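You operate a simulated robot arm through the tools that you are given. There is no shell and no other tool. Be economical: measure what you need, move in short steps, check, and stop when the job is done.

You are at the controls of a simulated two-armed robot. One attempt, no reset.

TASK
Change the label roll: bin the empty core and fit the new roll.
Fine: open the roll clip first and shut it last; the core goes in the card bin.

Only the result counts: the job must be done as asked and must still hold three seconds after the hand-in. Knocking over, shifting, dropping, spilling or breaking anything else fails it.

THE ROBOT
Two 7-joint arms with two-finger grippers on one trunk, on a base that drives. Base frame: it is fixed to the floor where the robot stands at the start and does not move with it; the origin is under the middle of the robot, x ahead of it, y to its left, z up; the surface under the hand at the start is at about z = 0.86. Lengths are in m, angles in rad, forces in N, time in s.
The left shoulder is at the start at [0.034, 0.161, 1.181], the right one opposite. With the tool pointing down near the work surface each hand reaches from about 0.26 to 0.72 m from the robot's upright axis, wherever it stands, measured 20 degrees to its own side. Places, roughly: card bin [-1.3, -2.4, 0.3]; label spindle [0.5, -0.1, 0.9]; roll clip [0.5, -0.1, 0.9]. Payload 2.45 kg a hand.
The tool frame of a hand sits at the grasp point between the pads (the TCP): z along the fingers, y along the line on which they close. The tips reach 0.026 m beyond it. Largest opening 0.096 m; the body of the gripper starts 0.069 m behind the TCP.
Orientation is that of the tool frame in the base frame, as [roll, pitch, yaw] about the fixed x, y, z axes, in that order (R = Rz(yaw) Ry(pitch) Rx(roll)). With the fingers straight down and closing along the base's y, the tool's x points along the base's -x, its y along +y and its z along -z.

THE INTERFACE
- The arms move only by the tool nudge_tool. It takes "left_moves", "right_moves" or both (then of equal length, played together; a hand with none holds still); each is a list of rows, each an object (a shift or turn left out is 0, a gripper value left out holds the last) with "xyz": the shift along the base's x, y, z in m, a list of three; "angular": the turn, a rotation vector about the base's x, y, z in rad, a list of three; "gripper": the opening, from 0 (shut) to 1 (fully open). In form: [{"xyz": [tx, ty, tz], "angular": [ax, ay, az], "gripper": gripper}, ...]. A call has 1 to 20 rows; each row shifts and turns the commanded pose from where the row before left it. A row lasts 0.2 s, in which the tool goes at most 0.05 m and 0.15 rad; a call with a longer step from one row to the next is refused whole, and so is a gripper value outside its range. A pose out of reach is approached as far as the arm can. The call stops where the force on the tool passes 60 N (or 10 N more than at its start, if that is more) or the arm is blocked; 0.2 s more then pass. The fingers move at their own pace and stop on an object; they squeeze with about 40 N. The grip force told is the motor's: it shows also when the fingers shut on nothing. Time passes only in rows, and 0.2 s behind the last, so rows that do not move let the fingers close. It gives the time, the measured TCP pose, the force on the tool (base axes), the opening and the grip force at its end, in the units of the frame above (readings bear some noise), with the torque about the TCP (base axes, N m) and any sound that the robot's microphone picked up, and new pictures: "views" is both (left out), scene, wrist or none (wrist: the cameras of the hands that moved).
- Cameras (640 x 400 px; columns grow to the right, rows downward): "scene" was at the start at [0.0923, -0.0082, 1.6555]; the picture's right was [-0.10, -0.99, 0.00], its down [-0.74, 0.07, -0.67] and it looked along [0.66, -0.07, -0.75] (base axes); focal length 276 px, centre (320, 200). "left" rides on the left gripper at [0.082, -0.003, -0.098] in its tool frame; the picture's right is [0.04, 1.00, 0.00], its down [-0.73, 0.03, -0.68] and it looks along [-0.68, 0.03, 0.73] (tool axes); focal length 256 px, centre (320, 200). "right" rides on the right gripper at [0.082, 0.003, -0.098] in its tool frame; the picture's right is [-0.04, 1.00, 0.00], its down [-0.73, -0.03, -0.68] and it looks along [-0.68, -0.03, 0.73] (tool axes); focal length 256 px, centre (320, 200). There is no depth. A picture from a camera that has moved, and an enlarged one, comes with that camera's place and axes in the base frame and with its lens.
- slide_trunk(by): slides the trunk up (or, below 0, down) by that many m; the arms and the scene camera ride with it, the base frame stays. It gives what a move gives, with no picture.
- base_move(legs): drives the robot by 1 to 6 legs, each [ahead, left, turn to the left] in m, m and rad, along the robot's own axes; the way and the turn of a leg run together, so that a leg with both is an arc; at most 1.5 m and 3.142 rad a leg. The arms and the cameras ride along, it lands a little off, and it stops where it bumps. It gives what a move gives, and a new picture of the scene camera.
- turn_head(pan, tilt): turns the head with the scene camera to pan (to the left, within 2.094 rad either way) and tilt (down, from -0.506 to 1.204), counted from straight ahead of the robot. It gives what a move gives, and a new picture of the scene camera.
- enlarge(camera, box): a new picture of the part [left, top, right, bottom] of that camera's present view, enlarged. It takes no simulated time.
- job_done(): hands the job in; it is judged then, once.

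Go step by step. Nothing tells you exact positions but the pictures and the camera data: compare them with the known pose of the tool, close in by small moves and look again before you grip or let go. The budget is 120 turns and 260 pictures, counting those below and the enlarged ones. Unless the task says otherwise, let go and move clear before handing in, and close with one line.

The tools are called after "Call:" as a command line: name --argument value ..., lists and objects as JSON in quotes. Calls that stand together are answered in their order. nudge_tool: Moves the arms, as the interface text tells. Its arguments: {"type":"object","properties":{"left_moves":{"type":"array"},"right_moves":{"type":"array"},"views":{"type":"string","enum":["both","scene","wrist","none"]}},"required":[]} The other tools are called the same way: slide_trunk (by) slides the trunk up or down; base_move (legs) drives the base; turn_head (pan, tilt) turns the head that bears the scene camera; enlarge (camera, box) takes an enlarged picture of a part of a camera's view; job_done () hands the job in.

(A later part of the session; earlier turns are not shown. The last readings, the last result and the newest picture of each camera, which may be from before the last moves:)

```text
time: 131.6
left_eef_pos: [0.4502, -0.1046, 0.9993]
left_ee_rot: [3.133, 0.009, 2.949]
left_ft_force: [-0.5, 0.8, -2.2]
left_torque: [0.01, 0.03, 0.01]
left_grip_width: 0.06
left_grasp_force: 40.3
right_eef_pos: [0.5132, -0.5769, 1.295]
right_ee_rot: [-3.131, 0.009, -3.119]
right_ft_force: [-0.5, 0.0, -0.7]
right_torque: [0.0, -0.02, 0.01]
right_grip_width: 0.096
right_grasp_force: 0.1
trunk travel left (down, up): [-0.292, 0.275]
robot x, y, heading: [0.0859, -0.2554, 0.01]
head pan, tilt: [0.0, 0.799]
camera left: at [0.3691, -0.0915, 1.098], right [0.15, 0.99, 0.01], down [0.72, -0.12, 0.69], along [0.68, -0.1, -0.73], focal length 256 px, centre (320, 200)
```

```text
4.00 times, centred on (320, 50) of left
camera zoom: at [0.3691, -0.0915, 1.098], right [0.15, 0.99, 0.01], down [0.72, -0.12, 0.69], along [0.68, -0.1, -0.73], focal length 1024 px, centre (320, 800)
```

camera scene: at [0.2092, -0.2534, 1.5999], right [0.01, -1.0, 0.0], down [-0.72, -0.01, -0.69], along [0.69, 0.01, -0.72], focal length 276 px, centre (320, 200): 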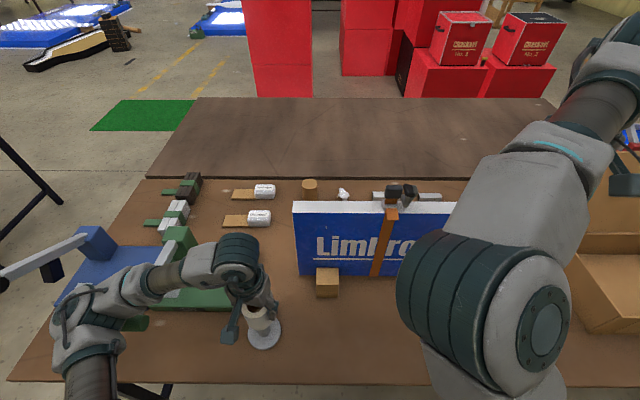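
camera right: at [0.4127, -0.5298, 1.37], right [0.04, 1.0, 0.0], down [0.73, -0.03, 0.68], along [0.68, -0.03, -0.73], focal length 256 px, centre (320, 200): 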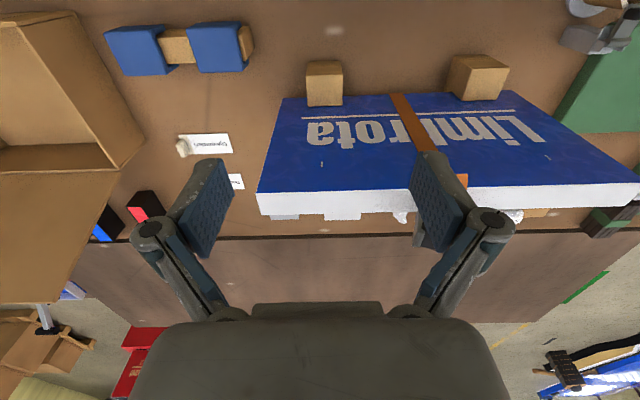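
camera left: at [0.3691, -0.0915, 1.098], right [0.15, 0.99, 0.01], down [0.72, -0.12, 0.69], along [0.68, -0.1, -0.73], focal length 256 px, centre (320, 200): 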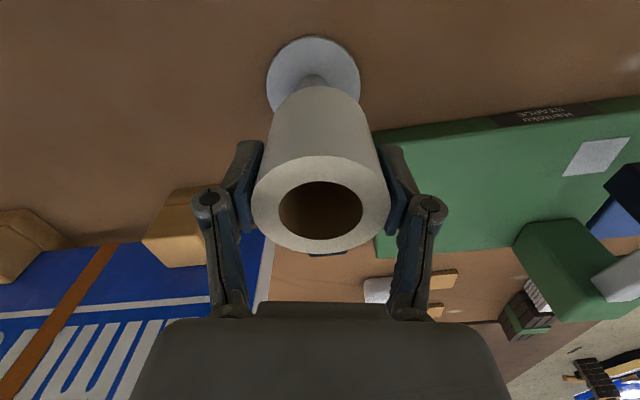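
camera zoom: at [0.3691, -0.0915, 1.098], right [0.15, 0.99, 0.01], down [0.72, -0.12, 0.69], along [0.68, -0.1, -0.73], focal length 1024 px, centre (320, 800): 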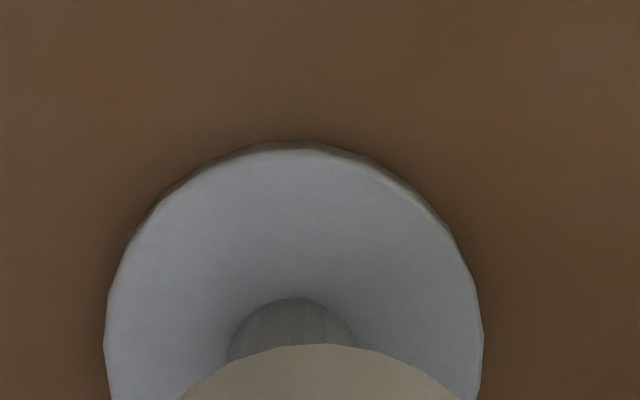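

It has settled at (0.4503, -0.1045). The picture says the roll should go 6 mm toward -y and about 2 mm toward +x.

Call:
nudge_tool --left_moves '[{"xyz": [0.002, -0.006, 0]}, {}, {}, {}]' --views "both"

Call:
enlarge --camera "left" --box '[260, 0, 380, 100]'

Call:
enlarge --camera "scene" --box '[220, 280, 310, 370]'

```text
time: 132.6
left_eef_pos: [0.4533, -0.1098, 0.9991]
left_ee_rot: [3.133, 0.01, 2.95]
left_ft_force: [0.4, -1.3, -2.4]
left_torque: [-0.01, -0.04, -0.03]
left_grip_width: 0.06
left_grasp_force: 40.2
right_eef_pos: [0.5137, -0.5773, 1.2957]
right_ee_rot: [-3.129, 0.008, -3.121]
right_ft_force: [-0.4, 0.0, -0.2]
right_torque: [0.03, 0.0, -0.03]
right_grip_width: 0.0959
right_grasp_force: 0.0
trunk travel left (down, up): [-0.292, 0.275]
robot x, y, heading: [0.0862, -0.2487, 0.008]
head pan, tilt: [0.0, 0.799]
camera scene: at [0.2055, -0.2471, 1.6004], right [0.01, -1.0, 0.0], down [-0.72, -0.01, -0.69], along [0.69, 0.0, -0.72], focal length 276 px, centre (320, 200)
camera left: at [0.3717, -0.0973, 1.0983], right [0.15, 0.99, 0.01], down [0.72, -0.12, 0.69], along [0.68, -0.1, -0.73], focal length 256 px, centre (320, 200)
```

scene: 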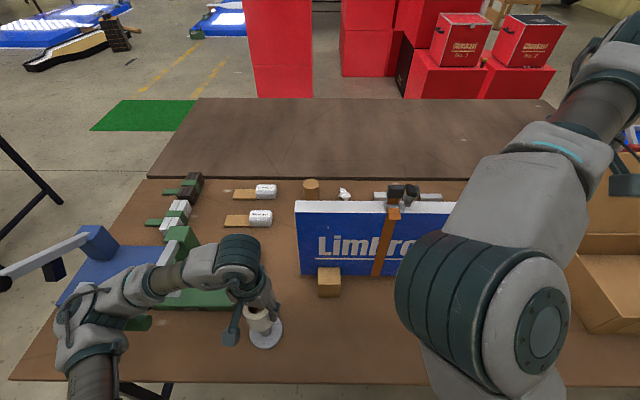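
left: 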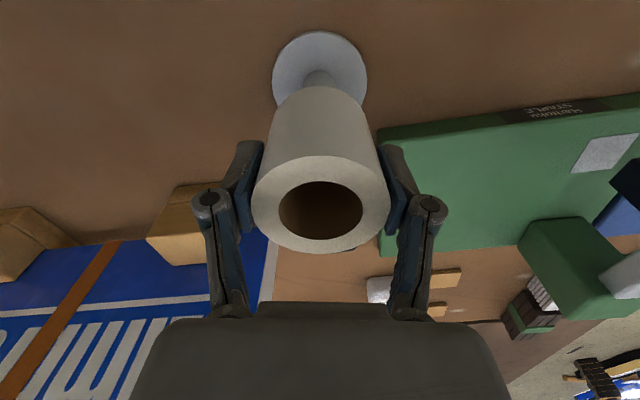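

```text
4.00 times, centred on (320, 50) of left
camera zoom: at [0.3717, -0.0973, 1.0983], right [0.15, 0.99, 0.01], down [0.72, -0.12, 0.69], along [0.68, -0.1, -0.73], focal length 1024 px, centre (320, 800)
```

zoom: 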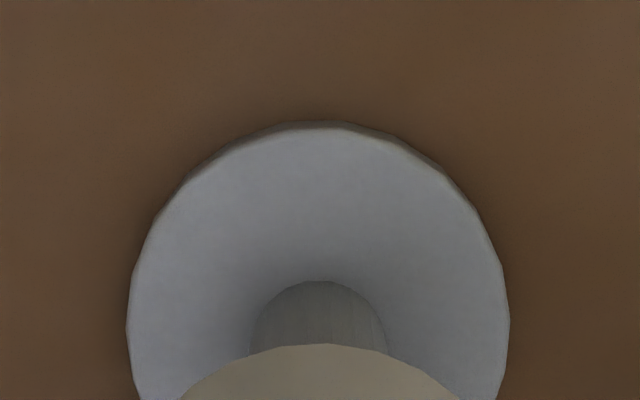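

```text
4.44 times, centred on (265, 325) of scene
camera zoom: at [0.2055, -0.2471, 1.6004], right [0.01, -1.0, 0.0], down [-0.72, -0.01, -0.69], along [0.69, 0.0, -0.72], focal length 1228 px, centre (564, -356)
```

zoom: 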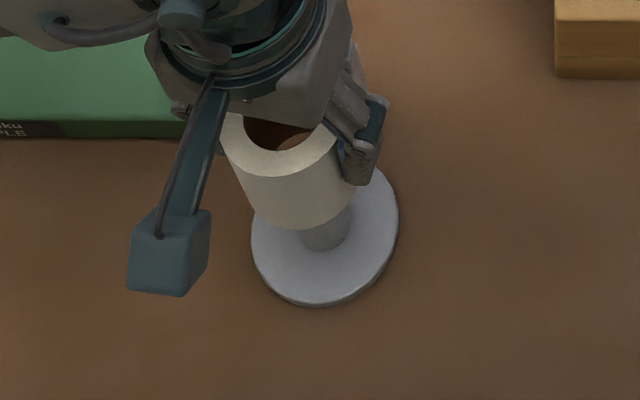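

The roll is now lined up with the peg. I'll lower it in small steps.

Call:
nudge_tool --left_moves '[{"xyz": [0, 0, -0.01]}, {"xyz": [0, 0, -0.01]}, {"xyz": [0, 0, -0.01]}, {"xyz": [0, 0, -0.01]}, {}]' --views "wrist"

Call:
enlarge --camera "scene" --box '[220, 280, 310, 370]'

```text
time: 133.8
left_eef_pos: [0.4527, -0.1123, 0.959]
left_ee_rot: [3.133, 0.01, 2.95]
left_ft_force: [0.4, -1.2, -1.8]
left_torque: [0.0, -0.04, 0.0]
left_grip_width: 0.0602
left_grasp_force: 40.1
right_eef_pos: [0.5133, -0.5785, 1.2948]
right_ee_rot: [-3.129, 0.009, -3.121]
right_ft_force: [0.7, 0.3, -0.4]
right_torque: [0.01, 0.0, 0.02]
right_grip_width: 0.096
right_grasp_force: 0.0
trunk travel left (down, up): [-0.292, 0.275]
robot x, y, heading: [0.0875, -0.2493, 0.009]
head pan, tilt: [0.0, 0.799]
camera left: at [0.3723, -0.099, 1.0575], right [0.15, 0.99, 0.01], down [0.72, -0.12, 0.69], along [0.68, -0.1, -0.73], focal length 256 px, centre (320, 200)
```

left: 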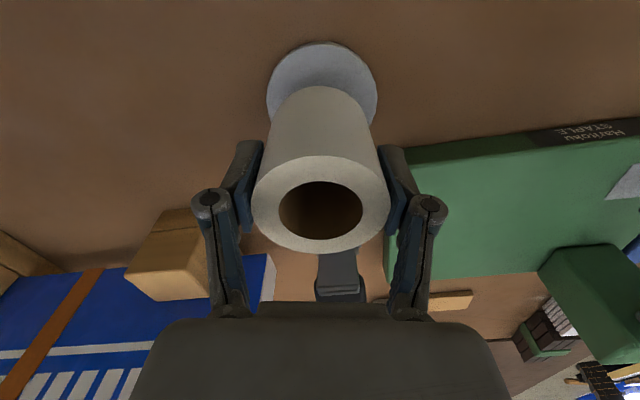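

```text
4.44 times, centred on (265, 325) of scene
camera zoom: at [0.2069, -0.2493, 1.6003], right [0.01, -1.0, 0.0], down [-0.72, -0.01, -0.69], along [0.69, 0.01, -0.72], focal length 1228 px, centre (564, -356)
```

zoom: 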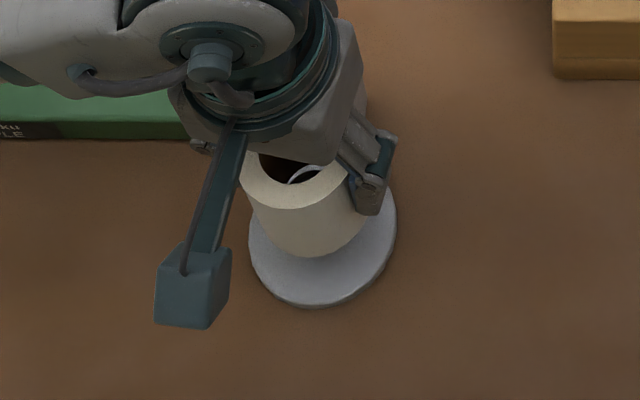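

The peg shows inside the hole and there is no force on the tool. I'll lower the rest of the way.

Call:
nudge_tool --left_moves '[{"xyz": [0, 0.001, -0.01]}, {"xyz": [0, 0, -0.01]}, {"xyz": [0, 0, -0.01]}, {"xyz": [0, 0, -0.008]}, {}]' --views "wrist"

Call:
enlarge --camera "left" --box '[230, 30, 410, 230]'

Call:
enlarge --camera "scene" --box '[220, 280, 310, 370]'

```text
time: 135.0
left_eef_pos: [0.4656, -0.115, 0.935]
left_ee_rot: [3.116, 0.03, 2.942]
left_ft_force: [-18.1, 28.2, 13.7]
left_torque: [0.92, 0.79, -0.31]
left_grip_width: 0.0599
left_grasp_force: 40.2
right_eef_pos: [0.5188, -0.587, 1.2957]
right_ee_rot: [-3.138, 0.004, -3.126]
right_ft_force: [-0.5, -0.1, 0.6]
right_torque: [0.02, 0.0, 0.01]
right_grip_width: 0.096
right_grasp_force: 0.1
trunk travel left (down, up): [-0.292, 0.275]
robot x, y, heading: [0.0908, -0.2493, 0.006]
head pan, tilt: [0.0, 0.799]
camera left: at [0.3829, -0.1039, 1.0314], right [0.16, 0.99, 0.03], down [0.7, -0.13, 0.7], along [0.7, -0.09, -0.71], focal length 256 px, centre (320, 200)
```

left: 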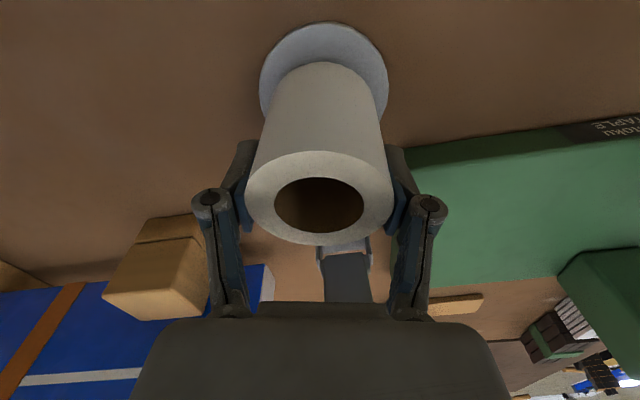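

```text
2.00 times, centred on (320, 130) of left
camera zoom: at [0.3829, -0.1039, 1.0314], right [0.16, 0.99, 0.03], down [0.7, -0.13, 0.7], along [0.7, -0.09, -0.71], focal length 512 px, centre (320, 340)
```

zoom: 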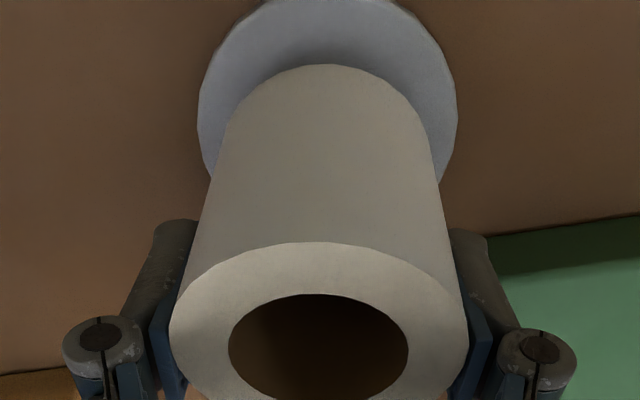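

```text
4.44 times, centred on (265, 325) of scene
camera zoom: at [0.2156, -0.2636, 1.6037], right [0.0, -1.0, -0.01], down [-0.72, 0.01, -0.69], along [0.69, 0.01, -0.72], focal length 1228 px, centre (564, -356)
```

zoom: 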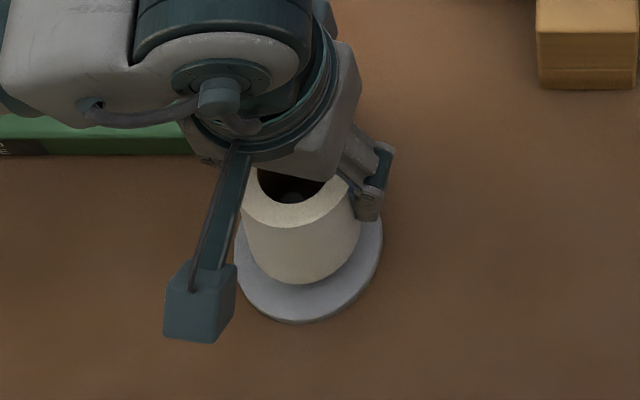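

The hand has been pushed off line with sideways force, and the body is leaning with it. I suspect the left elbow is touching the stapler devices, so I'll look.

Call:
enlarge --camera "scene" --box '[0, 200, 320, 400]'

```text
2.00 times, centred on (160, 300) of scene
camera zoom: at [0.2156, -0.2636, 1.6037], right [0.0, -1.0, -0.01], down [-0.72, 0.01, -0.69], along [0.69, 0.01, -0.72], focal length 553 px, centre (640, 0)
```

zoom: 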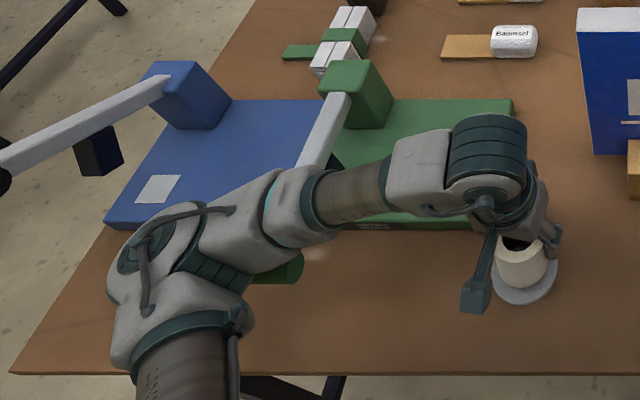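

The forearm is lying over the green stapler lever. I'll lift straight up, then restore the earlier base and trunk position, which cleared it.

Call:
nudge_tool --left_moves '[{"xyz": [0, 0, 0.02]}, {"xyz": [0, 0, 0.03]}, {"xyz": [0, 0, 0.04]}, {"xyz": [0, 0, 0.04]}, {"xyz": [0, 0, 0.02]}, {}, {}]'

Call:
enlarge --camera "scene" --box '[0, 200, 320, 400]'

```text
time: 136.6
left_eef_pos: [0.456, -0.1067, 1.0701]
left_ee_rot: [3.136, 0.011, 2.948]
left_ft_force: [0.0, 0.7, -2.6]
left_torque: [0.02, -0.03, -0.03]
left_grip_width: 0.0594
left_grasp_force: 39.9
right_eef_pos: [0.5145, -0.5754, 1.2943]
right_ee_rot: [-3.128, 0.009, -3.121]
right_ft_force: [0.1, 1.8, 0.4]
right_torque: [-0.01, 0.0, 0.04]
right_grip_width: 0.0959
right_grasp_force: 0.0
trunk travel left (down, up): [-0.292, 0.275]
robot x, y, heading: [0.0888, -0.249, 0.009]
head pan, tilt: [0.0, 0.799]
camera scene: at [0.2058, -0.246, 1.6003], right [0.01, -1.0, 0.0], down [-0.72, -0.01, -0.69], along [0.69, 0.0, -0.72], focal length 276 px, centre (320, 200)
camera left: at [0.3738, -0.0939, 1.1689], right [0.15, 0.99, 0.01], down [0.72, -0.11, 0.69], along [0.68, -0.1, -0.73], focal length 256 px, centre (320, 200)
```

scene: 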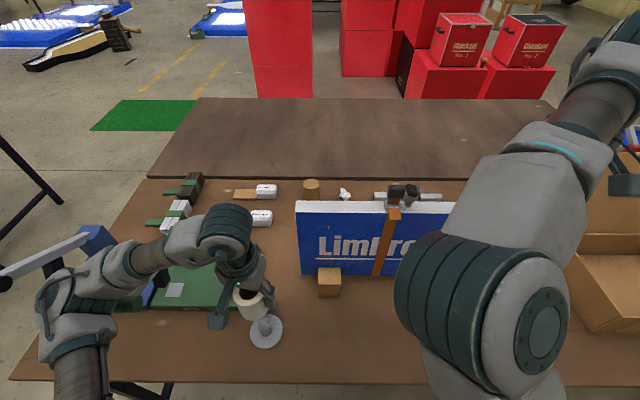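
left: 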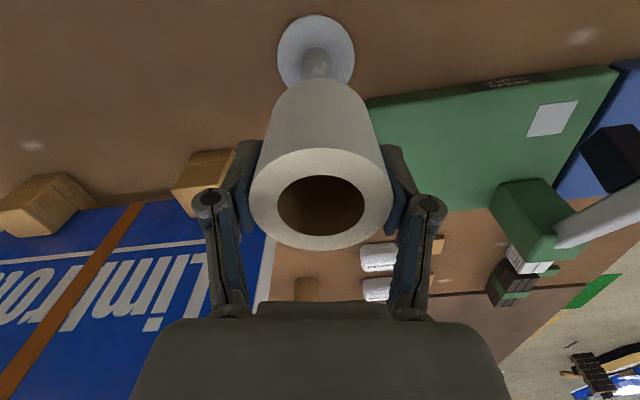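

```text
2.00 times, centred on (160, 300) of scene
camera zoom: at [0.2058, -0.246, 1.6003], right [0.01, -1.0, 0.0], down [-0.72, -0.01, -0.69], along [0.69, 0.0, -0.72], focal length 553 px, centre (640, 0)
```

zoom: 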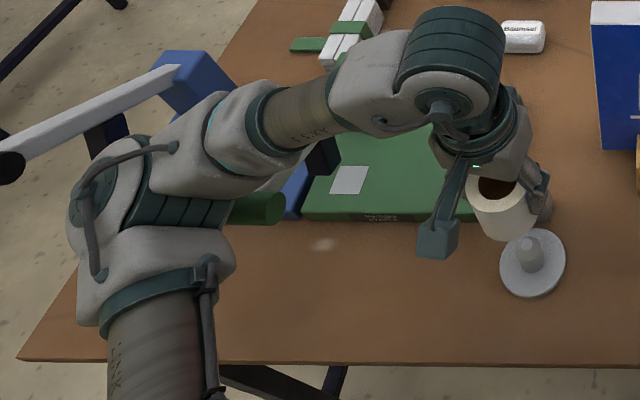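

Everything is in place after the lift. I'll back the base to about x=-0.03 and raise the trunk 0.058.

Call:
base_move --legs '[[-0.12, 0, -0.009]]'

Call:
slide_trunk --by 0.058

Call:
nudge_tool --left_moves '[{"xyz": [0.03, 0, 0]}, {"xyz": [0.04, 0, 0]}, {"xyz": [0.04, 0, 0]}, {}, {}, {}]'

Call:
enlarge --camera "scene" --box '[0, 200, 320, 400]'

```text
time: 137.9
left_eef_pos: [0.3401, -0.1126, 1.0703]
left_ee_rot: [3.132, 0.011, 2.939]
left_ft_force: [-0.3, -0.3, -1.9]
left_torque: [0.03, -0.03, -0.03]
left_grip_width: 0.0595
left_grasp_force: 39.9
right_eef_pos: [0.3953, -0.5823, 1.2941]
right_ee_rot: [-3.131, 0.009, -3.132]
right_ft_force: [-0.6, -0.2, -0.3]
right_torque: [-0.01, -0.04, -0.01]
right_grip_width: 0.0959
right_grasp_force: 0.0
trunk travel left (down, up): [-0.292, 0.275]
robot x, y, heading: [-0.0302, -0.2559, -0.002]
head pan, tilt: [0.0, 0.799]
camera scene: at [0.0916, -0.2503, 1.6], right [0.0, -1.0, 0.0], down [-0.72, 0.0, -0.69], along [0.69, 0.0, -0.72], focal length 276 px, centre (320, 200)
```

scene: 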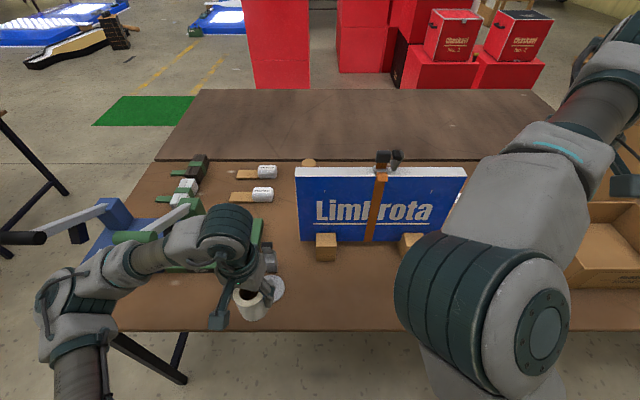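

```text
time: 138.8
left_eef_pos: [0.3367, -0.1128, 1.1288]
left_ee_rot: [3.132, 0.011, 2.938]
left_ft_force: [0.1, -0.2, -3.3]
left_torque: [0.01, -0.01, 0.02]
left_grip_width: 0.0591
left_grasp_force: 40.5
right_eef_pos: [0.3918, -0.5825, 1.354]
right_ee_rot: [-3.13, 0.011, -3.13]
right_ft_force: [0.0, -0.6, 0.5]
right_torque: [0.0, 0.02, -0.03]
right_grip_width: 0.0962
right_grasp_force: 0.0
trunk travel left (down, up): [-0.35, 0.217]
robot x, y, heading: [-0.0297, -0.2486, 0.003]
head pan, tilt: [0.0, 0.799]
```

```text
time: 140.2
left_eef_pos: [0.4473, -0.114, 1.1303]
left_ee_rot: [3.132, 0.013, 2.94]
left_ft_force: [0.5, 0.2, -2.3]
left_torque: [0.05, -0.01, -0.02]
left_grip_width: 0.0593
left_grasp_force: 40.2
right_eef_pos: [0.3899, -0.5834, 1.3539]
right_ee_rot: [-3.132, 0.012, -3.131]
right_ft_force: [-0.3, -0.8, 0.0]
right_torque: [-0.02, 0.0, 0.01]
right_grip_width: 0.0959
right_grasp_force: 0.1
trunk travel left (down, up): [-0.35, 0.217]
robot x, y, heading: [-0.034, -0.2535, -0.002]
head pan, tilt: [0.0, 0.799]
camera scene: at [0.0646, -0.2508, 1.6585], right [0.0, -1.0, 0.0], down [-0.72, 0.0, -0.69], along [0.69, 0.0, -0.72], focal length 276 px, centre (320, 200)
camera left: at [0.3653, -0.1007, 1.2273], right [0.16, 0.99, 0.01], down [0.71, -0.12, 0.69], along [0.68, -0.1, -0.73], focal length 256 px, centre (320, 200)
```

scene: 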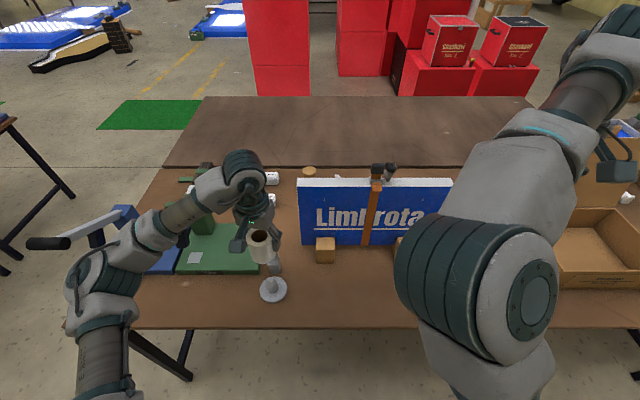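
left: 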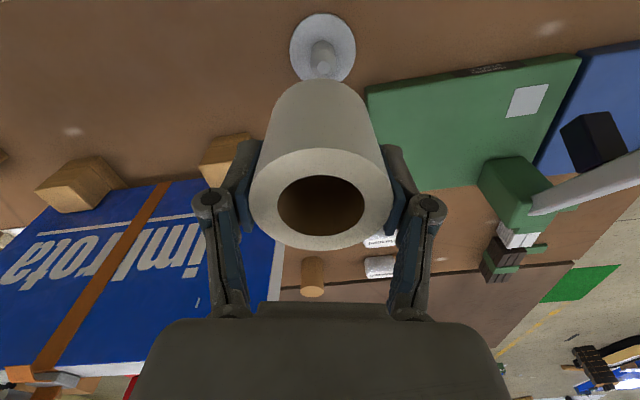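

```text
2.00 times, centred on (160, 300) of scene
camera zoom: at [0.0646, -0.2508, 1.6585], right [0.0, -1.0, 0.0], down [-0.72, 0.0, -0.69], along [0.69, 0.0, -0.72], focal length 553 px, centre (640, 0)
```

zoom: 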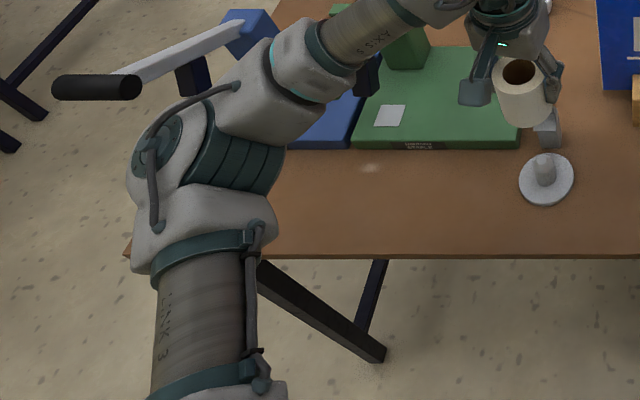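

I'll shift the base 0.15 m right, so that the forearm crosses only the empty front of the table and stays off the stapler levers.

Call:
base_move --legs '[[0, -0.15, 0]]'

Call:
nudge_tool --left_moves '[{"xyz": [0, 0.04, 0]}, {"xyz": [0, 0.04, 0]}, {"xyz": [0, 0.04, 0]}, {"xyz": [0.004, 0.033, -0.02]}, {"xyz": [0, 0, -0.03]}, {}, {}, {}]'

Call:
enlarge --camera "scene" --box '[0, 200, 320, 400]'

Call:
enlarge --camera "left" --box '[260, 0, 380, 100]'

```text
time: 141.6
left_eef_pos: [0.4474, -0.218, 1.1232]
left_ee_rot: [-3.119, 0.017, 2.946]
left_ft_force: [0.4, 2.5, -2.6]
left_torque: [-0.19, 0.03, -0.01]
left_grip_width: 0.0597
left_grasp_force: 39.8
right_eef_pos: [0.3916, -0.6779, 1.3649]
right_ee_rot: [-3.093, 0.009, -3.121]
right_ft_force: [1.1, 1.7, 1.0]
right_torque: [-0.23, 0.12, -0.01]
right_grip_width: 0.0962
right_grasp_force: 0.0
trunk travel left (down, up): [-0.35, 0.217]
robot x, y, heading: [-0.0303, -0.3922, -0.001]
head pan, tilt: [0.0, 0.799]
camera scene: at [0.065, -0.3312, 1.6572], right [0.0, -1.0, 0.04], down [-0.72, -0.03, -0.69], along [0.69, -0.03, -0.72], focal length 276 px, centre (320, 200)
```

scene: 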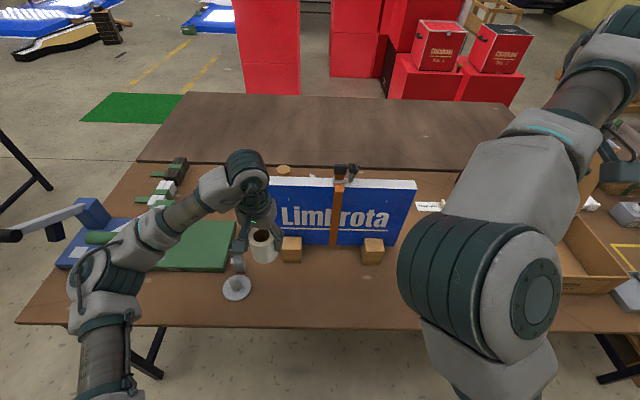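

```text
time: 143.6
left_eef_pos: [0.4443, -0.1093, 1.0859]
left_ee_rot: [3.114, 0.012, 2.947]
left_ft_force: [0.3, -0.9, -1.9]
left_torque: [0.06, 0.01, 0.01]
left_grip_width: 0.0595
left_grasp_force: 40.0
right_eef_pos: [0.3852, -0.7355, 1.3534]
right_ee_rot: [-3.138, 0.018, -3.121]
right_ft_force: [0.1, -0.9, -0.1]
right_torque: [0.08, -0.01, -0.01]
right_grip_width: 0.0963
right_grasp_force: 0.0
trunk travel left (down, up): [-0.35, 0.217]
robot x, y, heading: [-0.0341, -0.3874, -0.0]
head pan, tilt: [0.0, 0.799]
stopped in row 8 (left hand): the arm was blocked; the commanded pose is now the measured one
camera scene: at [0.0653, -0.3703, 1.6584], right [0.0, -1.0, 0.01], down [-0.72, -0.01, -0.69], along [0.69, -0.01, -0.72], focal length 276 px, centre (320, 200)
camera left: at [0.3625, -0.0991, 1.1833], right [0.15, 0.99, 0.03], down [0.71, -0.13, 0.69], along [0.68, -0.08, -0.72], focal length 256 px, centre (320, 200)
```

scene: 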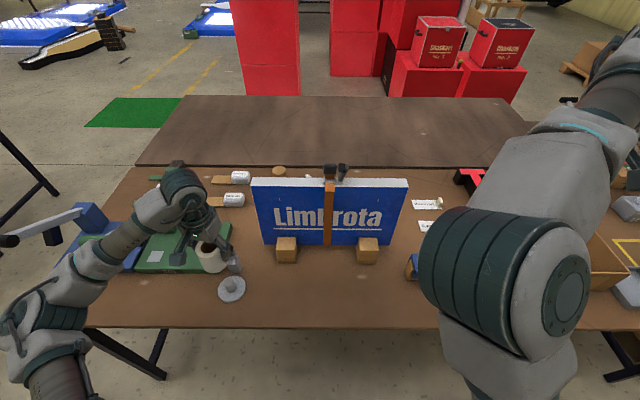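
left: 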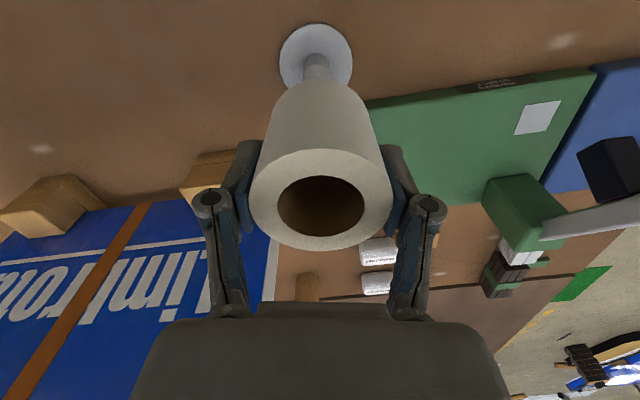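

```text
2.00 times, centred on (160, 300) of scene
camera zoom: at [0.0653, -0.3703, 1.6584], right [0.0, -1.0, 0.01], down [-0.72, -0.01, -0.69], along [0.69, -0.01, -0.72], focal length 553 px, centre (640, 0)
```

zoom: 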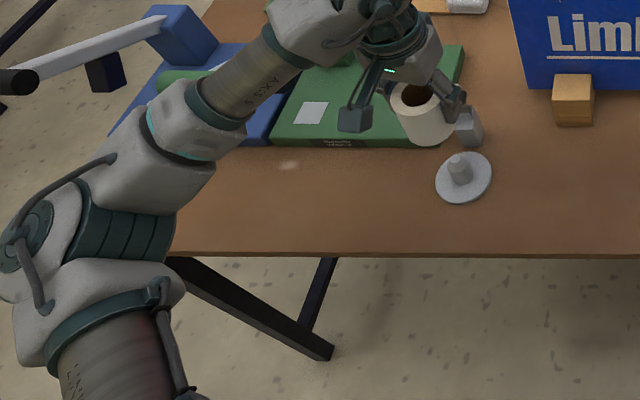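

```text
4.00 times, centred on (320, 50) of left
camera zoom: at [0.3625, -0.0991, 1.1833], right [0.15, 0.99, 0.03], down [0.71, -0.13, 0.69], along [0.68, -0.08, -0.72], focal length 1024 px, centre (320, 800)
```

zoom: 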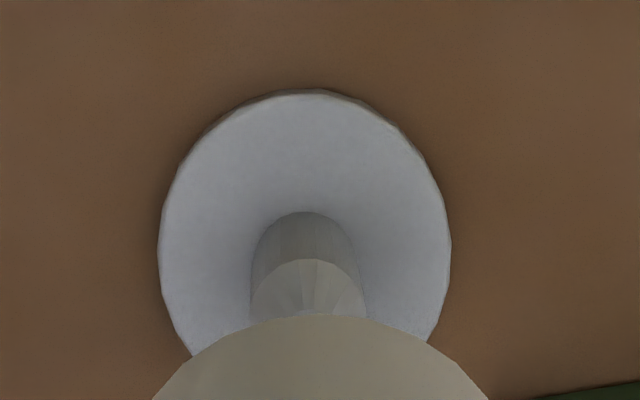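

The lateral move excited the sway again. I'll check whether it decays.

Call:
nudge_tool --left_moves '[{}, {}, {}, {}, {}, {}, {}, {}]' --views "none"

Call:
nudge_tool --left_moves '[{}]' --views "none"

Call:
nudge_tool --left_moves '[{}]' --views "none"

```text
time: 145.4
left_eef_pos: [0.4456, -0.1048, 1.0838]
left_ee_rot: [3.117, 0.013, 2.95]
left_ft_force: [-0.7, -1.4, -3.1]
left_torque: [0.03, 0.0, 0.02]
left_grip_width: 0.0591
left_grasp_force: 40.4
right_eef_pos: [0.3857, -0.7289, 1.354]
right_ee_rot: [-3.133, 0.018, -3.12]
right_ft_force: [0.0, 0.2, -0.5]
right_torque: [0.0, 0.01, 0.02]
right_grip_width: 0.0961
right_grasp_force: 0.2
trunk travel left (down, up): [-0.35, 0.217]
robot x, y, heading: [-0.0356, -0.387, 0.006]
head pan, tilt: [0.0, 0.799]
```

```text
time: 145.8
left_eef_pos: [0.4415, -0.1137, 1.0871]
left_ee_rot: [3.111, 0.012, 2.95]
left_ft_force: [-0.3, -0.4, -2.6]
left_torque: [0.04, 0.0, 0.0]
left_grip_width: 0.0595
left_grasp_force: 39.7
right_eef_pos: [0.3825, -0.7398, 1.3522]
right_ee_rot: [-3.14, 0.021, -3.12]
right_ft_force: [0.0, -0.3, -0.4]
right_torque: [0.06, 0.01, 0.02]
right_grip_width: 0.096
right_grasp_force: 0.0
trunk travel left (down, up): [-0.35, 0.217]
robot x, y, heading: [-0.0297, -0.3864, 0.004]
head pan, tilt: [0.0, 0.799]
```

```text
time: 146.4
left_eef_pos: [0.4398, -0.134, 1.094]
left_ee_rot: [3.088, 0.01, 2.949]
left_ft_force: [1.0, -1.2, -1.9]
left_torque: [0.12, 0.06, 0.0]
left_grip_width: 0.0593
left_grasp_force: 40.4
right_eef_pos: [0.3812, -0.7654, 1.3458]
right_ee_rot: [3.12, 0.02, -3.12]
right_ft_force: [-1.1, -1.8, -0.8]
right_torque: [0.13, -0.03, -0.01]
right_grip_width: 0.0958
right_grasp_force: 0.1
trunk travel left (down, up): [-0.35, 0.217]
robot x, y, heading: [-0.0295, -0.3824, -0.001]
head pan, tilt: [0.0, 0.799]
stopped in row 1 (left hand): the arm was blocked; the commanded pose is now the measured one
```

The sway persists. Earlier, backing off and lowering the trunk damped it, and straight moves didn't restart it, so I'll repeat that while holding the roll.

Call:
base_move --legs '[[-0.45, 0, 0]]'

Call:
slide_trunk --by -0.25

Call:
turn_head --pan 0.1 --tilt 0.8

Call:
slide_trunk --by -0.002

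Call:
slide_trunk --by 0.002

```text
time: 149.2
left_eef_pos: [-0.0115, -0.1433, 1.0934]
left_ee_rot: [3.086, 0.01, 2.943]
left_ft_force: [1.0, -1.8, -1.9]
left_torque: [0.1, 0.04, 0.02]
left_grip_width: 0.0594
left_grasp_force: 40.5
right_eef_pos: [-0.0741, -0.7748, 1.3442]
right_ee_rot: [3.118, 0.02, -3.123]
right_ft_force: [-0.6, -1.0, -0.8]
right_torque: [0.08, -0.09, 0.01]
right_grip_width: 0.0961
right_grasp_force: 0.1
trunk travel left (down, up): [-0.35, 0.217]
robot x, y, heading: [-0.4868, -0.3905, -0.007]
head pan, tilt: [0.0, 0.799]
camera scene: at [-0.3872, -0.403, 1.6583], right [0.0, -1.0, -0.01], down [-0.72, 0.01, -0.69], along [0.69, 0.01, -0.72], focal length 276 px, centre (320, 200)
```

scene: 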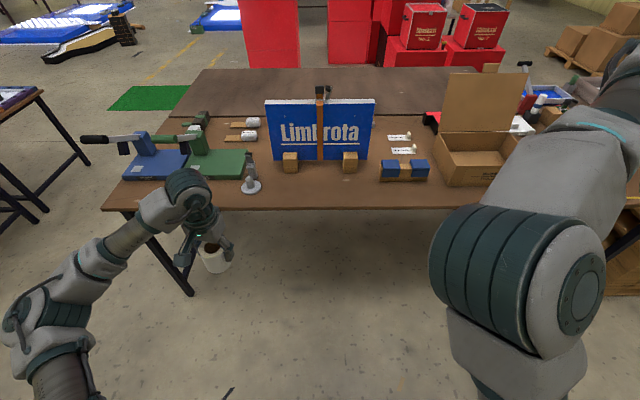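

```text
time: 151.7
left_eef_pos: [-0.0164, -0.1564, 0.8506]
left_ee_rot: [3.074, 0.016, 2.937]
left_ft_force: [-0.4, -2.6, -1.8]
left_torque: [0.1, 0.01, 0.01]
left_grip_width: 0.0593
left_grasp_force: 39.3
right_eef_pos: [-0.0562, -0.7902, 1.0681]
right_ee_rot: [3.103, -0.048, -3.128]
right_ft_force: [-0.4, -0.4, -0.7]
right_torque: [0.09, -0.04, 0.03]
right_grip_width: 0.096
right_grasp_force: 0.0
trunk travel left (down, up): [-0.1, 0.467]
robot x, y, heading: [-0.4858, -0.3947, -0.006]
head pan, tilt: [0.0, 0.799]
```

```text
time: 152.4
left_eef_pos: [-0.0171, -0.125, 0.8411]
left_ee_rot: [3.099, 0.017, 2.944]
left_ft_force: [-0.6, -0.2, -2.4]
left_torque: [-0.02, 0.0, 0.01]
left_grip_width: 0.0593
left_grasp_force: 39.4
right_eef_pos: [-0.054, -0.754, 1.0775]
right_ee_rot: [3.131, -0.049, -3.122]
right_ft_force: [1.2, 0.7, 0.0]
right_torque: [-0.05, 0.05, 0.02]
right_grip_width: 0.096
right_grasp_force: 0.1
trunk travel left (down, up): [-0.1, 0.467]
robot x, y, heading: [-0.4825, -0.3869, -0.004]
head pan, tilt: [0.099, 0.799]
camera scene: at [-0.1865, -0.351, 1.3852], right [0.1, -0.99, 0.02], down [-0.72, -0.09, -0.69], along [0.69, 0.05, -0.72], focal length 276 px, centre (320, 200)
```

scene: 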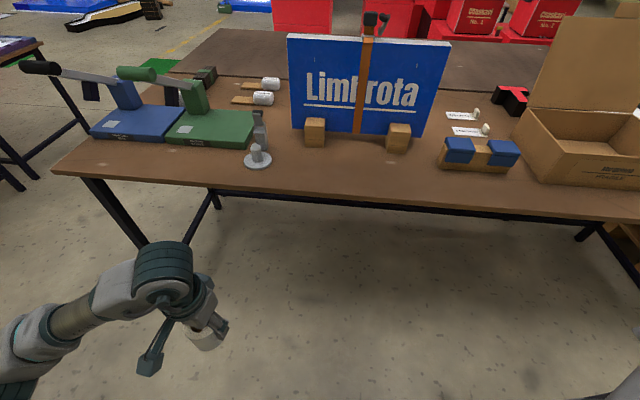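

```text
time: 152.9
left_eef_pos: [-0.0171, -0.1197, 0.8396]
left_ee_rot: [3.104, 0.018, 2.947]
left_ft_force: [-0.9, 0.9, -1.9]
left_torque: [-0.06, -0.04, -0.01]
left_grip_width: 0.0594
left_grasp_force: 40.2
right_eef_pos: [-0.0554, -0.7492, 1.0776]
right_ee_rot: [3.136, -0.046, -3.123]
right_ft_force: [0.9, 1.0, 0.5]
right_torque: [-0.08, 0.0, 0.03]
right_grip_width: 0.0958
right_grasp_force: 0.1
trunk travel left (down, up): [-0.098, 0.469]
robot x, y, heading: [-0.4866, -0.3872, 0.0]
head pan, tilt: [0.099, 0.799]
```

```text
time: 153.4
left_eef_pos: [-0.0154, -0.1585, 0.8493]
left_ee_rot: [3.074, 0.013, 2.936]
left_ft_force: [-0.5, -2.2, -2.4]
left_torque: [0.11, 0.03, 0.0]
left_grip_width: 0.0595
left_grasp_force: 39.6
right_eef_pos: [-0.0558, -0.7958, 1.0662]
right_ee_rot: [3.096, -0.048, -3.128]
right_ft_force: [-0.7, -0.4, -0.6]
right_torque: [0.05, -0.05, -0.03]
right_grip_width: 0.0958
right_grasp_force: 0.1
trunk travel left (down, up): [-0.1, 0.467]
robot x, y, heading: [-0.4844, -0.3962, -0.004]
head pan, tilt: [0.099, 0.799]
```

Still swaying. I'll lower further and let time pass.

Call:
slide_trunk --by -0.08

Call:
nudge_tool --right_moves '[{}, {}, {}, {}, {}, {}]' --views "none"

Call:
slide_trunk --by 0.002

Call:
slide_trunk --by -0.002

Call:
slide_trunk --by 0.002

```text
time: 154.6
left_eef_pos: [-0.0195, -0.1169, 0.7626]
left_ee_rot: [3.108, 0.023, 2.948]
left_ft_force: [-0.7, 1.9, -1.8]
left_torque: [-0.1, -0.04, 0.02]
left_grip_width: 0.0594
left_grasp_force: 39.7
right_eef_pos: [-0.006, -0.7469, 0.947]
right_ee_rot: [3.135, -0.208, -3.125]
right_ft_force: [0.0, 1.6, 0.7]
right_torque: [-0.11, -0.02, 0.02]
right_grip_width: 0.0961
right_grasp_force: 0.2
trunk travel left (down, up): [-0.02, 0.547]
robot x, y, heading: [-0.4862, -0.385, -0.003]
head pan, tilt: [0.099, 0.799]
```

```text
time: 156.0
left_eef_pos: [-0.0155, -0.1345, 0.7652]
left_ee_rot: [3.09, 0.017, 2.944]
left_ft_force: [-0.2, -0.3, -1.9]
left_torque: [0.0, 0.0, 0.01]
left_grip_width: 0.0595
left_grasp_force: 40.3
right_eef_pos: [-0.0043, -0.7679, 0.9362]
right_ee_rot: [3.113, -0.211, -3.125]
right_ft_force: [0.4, 0.3, -0.1]
right_torque: [0.02, 0.02, 0.0]
right_grip_width: 0.0959
right_grasp_force: 0.1
trunk travel left (down, up): [-0.02, 0.547]
robot x, y, heading: [-0.4837, -0.3889, 0.003]
head pan, tilt: [0.099, 0.799]
```

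```text
time: 156.5
left_eef_pos: [-0.0153, -0.1434, 0.7689]
left_ee_rot: [3.087, 0.015, 2.94]
left_ft_force: [0.7, -0.1, -0.9]
left_torque: [0.06, 0.0, -0.01]
left_grip_width: 0.0594
left_grasp_force: 40.0
right_eef_pos: [-0.0062, -0.778, 0.9351]
right_ee_rot: [3.107, -0.211, -3.124]
right_ft_force: [-1.1, -0.6, -0.3]
right_torque: [0.07, 0.02, 0.0]
right_grip_width: 0.096
right_grasp_force: 0.1
trunk travel left (down, up): [-0.022, 0.545]
robot x, y, heading: [-0.4848, -0.3918, -0.007]
head pan, tilt: [0.099, 0.799]
```

```text
time: 157.1
left_eef_pos: [-0.0164, -0.1251, 0.7618]
left_ee_rot: [3.103, 0.017, 2.947]
left_ft_force: [0.0, 0.5, -3.3]
left_torque: [-0.06, -0.04, -0.01]
left_grip_width: 0.0593
left_grasp_force: 40.0
right_eef_pos: [-0.0043, -0.7566, 0.9406]
right_ee_rot: [3.124, -0.212, -3.125]
right_ft_force: [-0.2, -0.4, 0.3]
right_torque: [-0.05, 0.01, 0.01]
right_grip_width: 0.0959
right_grasp_force: 0.1
trunk travel left (down, up): [-0.02, 0.547]
robot x, y, heading: [-0.4843, -0.3879, 0.002]
head pan, tilt: [0.099, 0.799]
```

```text
time: 157.6
left_eef_pos: [-0.0168, -0.1366, 0.7673]
left_ee_rot: [3.092, 0.016, 2.942]
left_ft_force: [-0.4, -0.5, -2.4]
left_torque: [0.03, -0.02, 0.02]
left_grip_width: 0.0596
left_grasp_force: 39.7
right_eef_pos: [-0.0065, -0.7692, 0.9376]
right_ee_rot: [3.114, -0.209, -3.124]
right_ft_force: [-0.1, 0.1, 0.2]
right_torque: [0.02, 0.02, -0.01]
right_grip_width: 0.0959
right_grasp_force: 0.0
trunk travel left (down, up): [-0.022, 0.545]
robot x, y, heading: [-0.4823, -0.3862, -0.001]
head pan, tilt: [0.099, 0.799]
```

The sway decays with the trunk low. I'll wait a little more, then straighten the left tool and bring the trunk up.

Call:
nudge_tool --left_moves '[{}, {}, {}, {}, {}, {}, {}, {}, {}, {}, {"angular": [-0.041, 0.025, 0]}, {}, {}]' --views "none"

Call:
slide_trunk --by 0.27

Call:
slide_trunk --by 0.002

Call:
slide_trunk --by 0.002

```text
time: 160.4
left_eef_pos: [-0.017, -0.1336, 0.7653]
left_ee_rot: [3.141, 0.001, 2.945]
left_ft_force: [-0.8, -1.4, -1.7]
left_torque: [-0.02, 0.0, -0.01]
left_grip_width: 0.0597
left_grasp_force: 39.9
right_eef_pos: [-0.0054, -0.766, 0.9401]
right_ee_rot: [3.114, -0.211, -3.124]
right_ft_force: [-0.2, 0.6, 0.0]
right_torque: [0.02, 0.0, 0.01]
right_grip_width: 0.0959
right_grasp_force: 0.1
trunk travel left (down, up): [-0.022, 0.545]
robot x, y, heading: [-0.483, -0.3926, -0.004]
head pan, tilt: [0.099, 0.799]
```

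```text
time: 163.1
left_eef_pos: [-0.0155, -0.1336, 1.0351]
left_ee_rot: [3.14, -0.001, 2.945]
left_ft_force: [0.8, 0.0, -2.1]
left_torque: [0.0, 0.01, -0.02]
left_grip_width: 0.0594
left_grasp_force: 40.0
right_eef_pos: [-0.0041, -0.7666, 1.2087]
right_ee_rot: [3.116, -0.21, -3.124]
right_ft_force: [-0.8, 0.6, 0.0]
right_torque: [0.02, -0.01, 0.0]
right_grip_width: 0.0962
right_grasp_force: 0.0
trunk travel left (down, up): [-0.292, 0.275]
robot x, y, heading: [-0.4819, -0.3888, -0.004]
head pan, tilt: [0.099, 0.799]
```

```text
time: 163.6
left_eef_pos: [-0.0166, -0.1325, 1.0384]
left_ee_rot: [3.14, -0.002, 2.945]
left_ft_force: [0.2, -0.1, -2.0]
left_torque: [0.0, -0.02, -0.01]
left_grip_width: 0.0595
left_grasp_force: 40.3
right_eef_pos: [-0.0046, -0.7656, 1.2115]
right_ee_rot: [3.116, -0.211, -3.123]
right_ft_force: [-0.2, 0.2, 0.0]
right_torque: [-0.01, 0.0, 0.01]
right_grip_width: 0.0962
right_grasp_force: 0.1
trunk travel left (down, up): [-0.294, 0.273]
robot x, y, heading: [-0.484, -0.3879, 0.001]
head pan, tilt: [0.099, 0.799]
```

```text
time: 164.2
left_eef_pos: [-0.0161, -0.1331, 1.0401]
left_ee_rot: [3.14, 0.0, 2.945]
left_ft_force: [0.1, -0.4, -1.6]
left_torque: [0.03, -0.01, 0.02]
left_grip_width: 0.0593
left_grasp_force: 39.7
right_eef_pos: [-0.0056, -0.7659, 1.214]
right_ee_rot: [3.114, -0.212, -3.123]
right_ft_force: [0.7, -0.1, 0.9]
right_torque: [-0.04, -0.02, 0.01]
right_grip_width: 0.0958
right_grasp_force: 0.1
trunk travel left (down, up): [-0.296, 0.271]
robot x, y, heading: [-0.481, -0.3919, 0.005]
head pan, tilt: [0.099, 0.799]
```

Stable now. I'll raise the left hand slightly, pull the right hand back for clearance, and drive forward.

Call:
nudge_tool --left_moves '[{"xyz": [0, 0, 0.02]}, {"xyz": [0, 0, 0.03]}, {}, {}, {}]' --right_moves '[{"xyz": [-0.03, 0, 0.02]}, {"xyz": [-0.03, 0, 0.02]}, {"xyz": [-0.03, 0, 0.02]}, {}, {}]' --views "none"

Call:
base_move --legs '[[0.44, 0, 0]]'

Call:
nudge_tool --left_moves '[{}, {}]' --views "wrist"

Call:
nudge_tool --left_moves '[{}]' --views "none"

```text
time: 165.4
left_eef_pos: [-0.0144, -0.1347, 1.09]
left_ee_rot: [3.137, 0.0, 2.945]
left_ft_force: [0.7, -0.8, -1.6]
left_torque: [0.0, -0.03, 0.02]
left_grip_width: 0.0594
left_grasp_force: 40.1
right_eef_pos: [-0.0951, -0.7653, 1.2753]
right_ee_rot: [3.116, -0.211, -3.125]
right_ft_force: [0.5, -0.3, 0.3]
right_torque: [0.01, 0.02, 0.0]
right_grip_width: 0.096
right_grasp_force: 0.2
trunk travel left (down, up): [-0.296, 0.271]
robot x, y, heading: [-0.4857, -0.3913, 0.001]
head pan, tilt: [0.099, 0.799]
```

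```text
time: 168.0
left_eef_pos: [0.4196, -0.1363, 1.09]
left_ee_rot: [3.139, 0.001, 2.942]
left_ft_force: [0.0, -0.6, -2.8]
left_torque: [0.0, 0.01, -0.02]
left_grip_width: 0.0595
left_grasp_force: 40.0
right_eef_pos: [0.3374, -0.7673, 1.2745]
right_ee_rot: [3.115, -0.209, -3.125]
right_ft_force: [0.4, 0.0, 1.1]
right_torque: [-0.01, 0.02, 0.02]
right_grip_width: 0.0961
right_grasp_force: 0.0
trunk travel left (down, up): [-0.296, 0.271]
robot x, y, heading: [-0.049, -0.3885, -0.007]
head pan, tilt: [0.099, 0.799]
camera scene: at [0.0664, -0.3807, 1.6044], right [0.1, -1.0, 0.0], down [-0.72, -0.07, -0.69], along [0.69, 0.07, -0.72], focal length 276 px, centre (320, 200)
```

scene: 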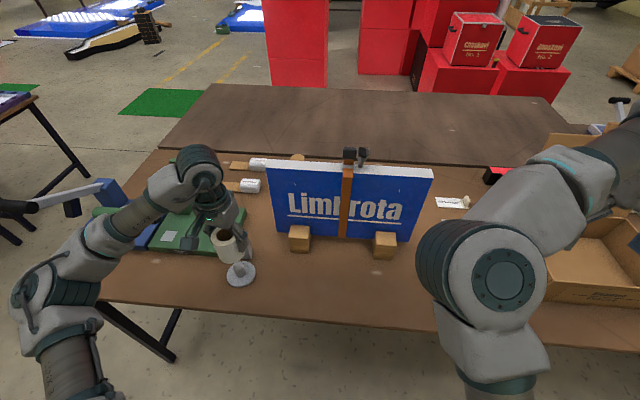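

```text
time: 168.6
left_eef_pos: [0.4169, -0.1359, 1.0912]
left_ee_rot: [3.138, 0.004, 2.943]
left_ft_force: [0.0, -0.2, -2.6]
left_torque: [-0.03, 0.02, 0.0]
left_grip_width: 0.0595
left_grasp_force: 39.9
right_eef_pos: [0.336, -0.767, 1.2755]
right_ee_rot: [3.116, -0.209, -3.126]
right_ft_force: [-0.8, -0.9, -0.6]
right_torque: [0.02, 0.01, 0.02]
right_grip_width: 0.096
right_grasp_force: 0.1
trunk travel left (down, up): [-0.296, 0.271]
robot x, y, heading: [-0.0499, -0.3898, -0.007]
head pan, tilt: [0.099, 0.799]
camera left: at [0.3359, -0.122, 1.1902], right [0.16, 0.99, 0.0], down [0.72, -0.12, 0.68], along [0.67, -0.11, -0.73], focal length 256 px, centre (320, 200)
```

left: 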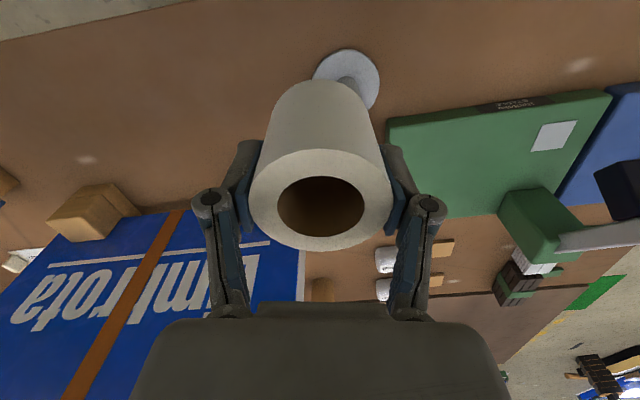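

```text
time: 169.0
left_eef_pos: [0.4145, -0.1369, 1.0923]
left_ee_rot: [3.138, 0.004, 2.942]
left_ft_force: [-0.1, -0.1, -1.0]
left_torque: [0.03, 0.01, -0.01]
left_grip_width: 0.0593
left_grasp_force: 39.9
right_eef_pos: [0.335, -0.7686, 1.275]
right_ee_rot: [3.115, -0.207, -3.126]
right_ft_force: [-0.7, -0.1, -0.3]
right_torque: [0.02, -0.01, -0.01]
right_grip_width: 0.0958
right_grasp_force: 0.1
trunk travel left (down, up): [-0.296, 0.271]
robot x, y, heading: [-0.0478, -0.387, 0.0]
head pan, tilt: [0.099, 0.799]
```

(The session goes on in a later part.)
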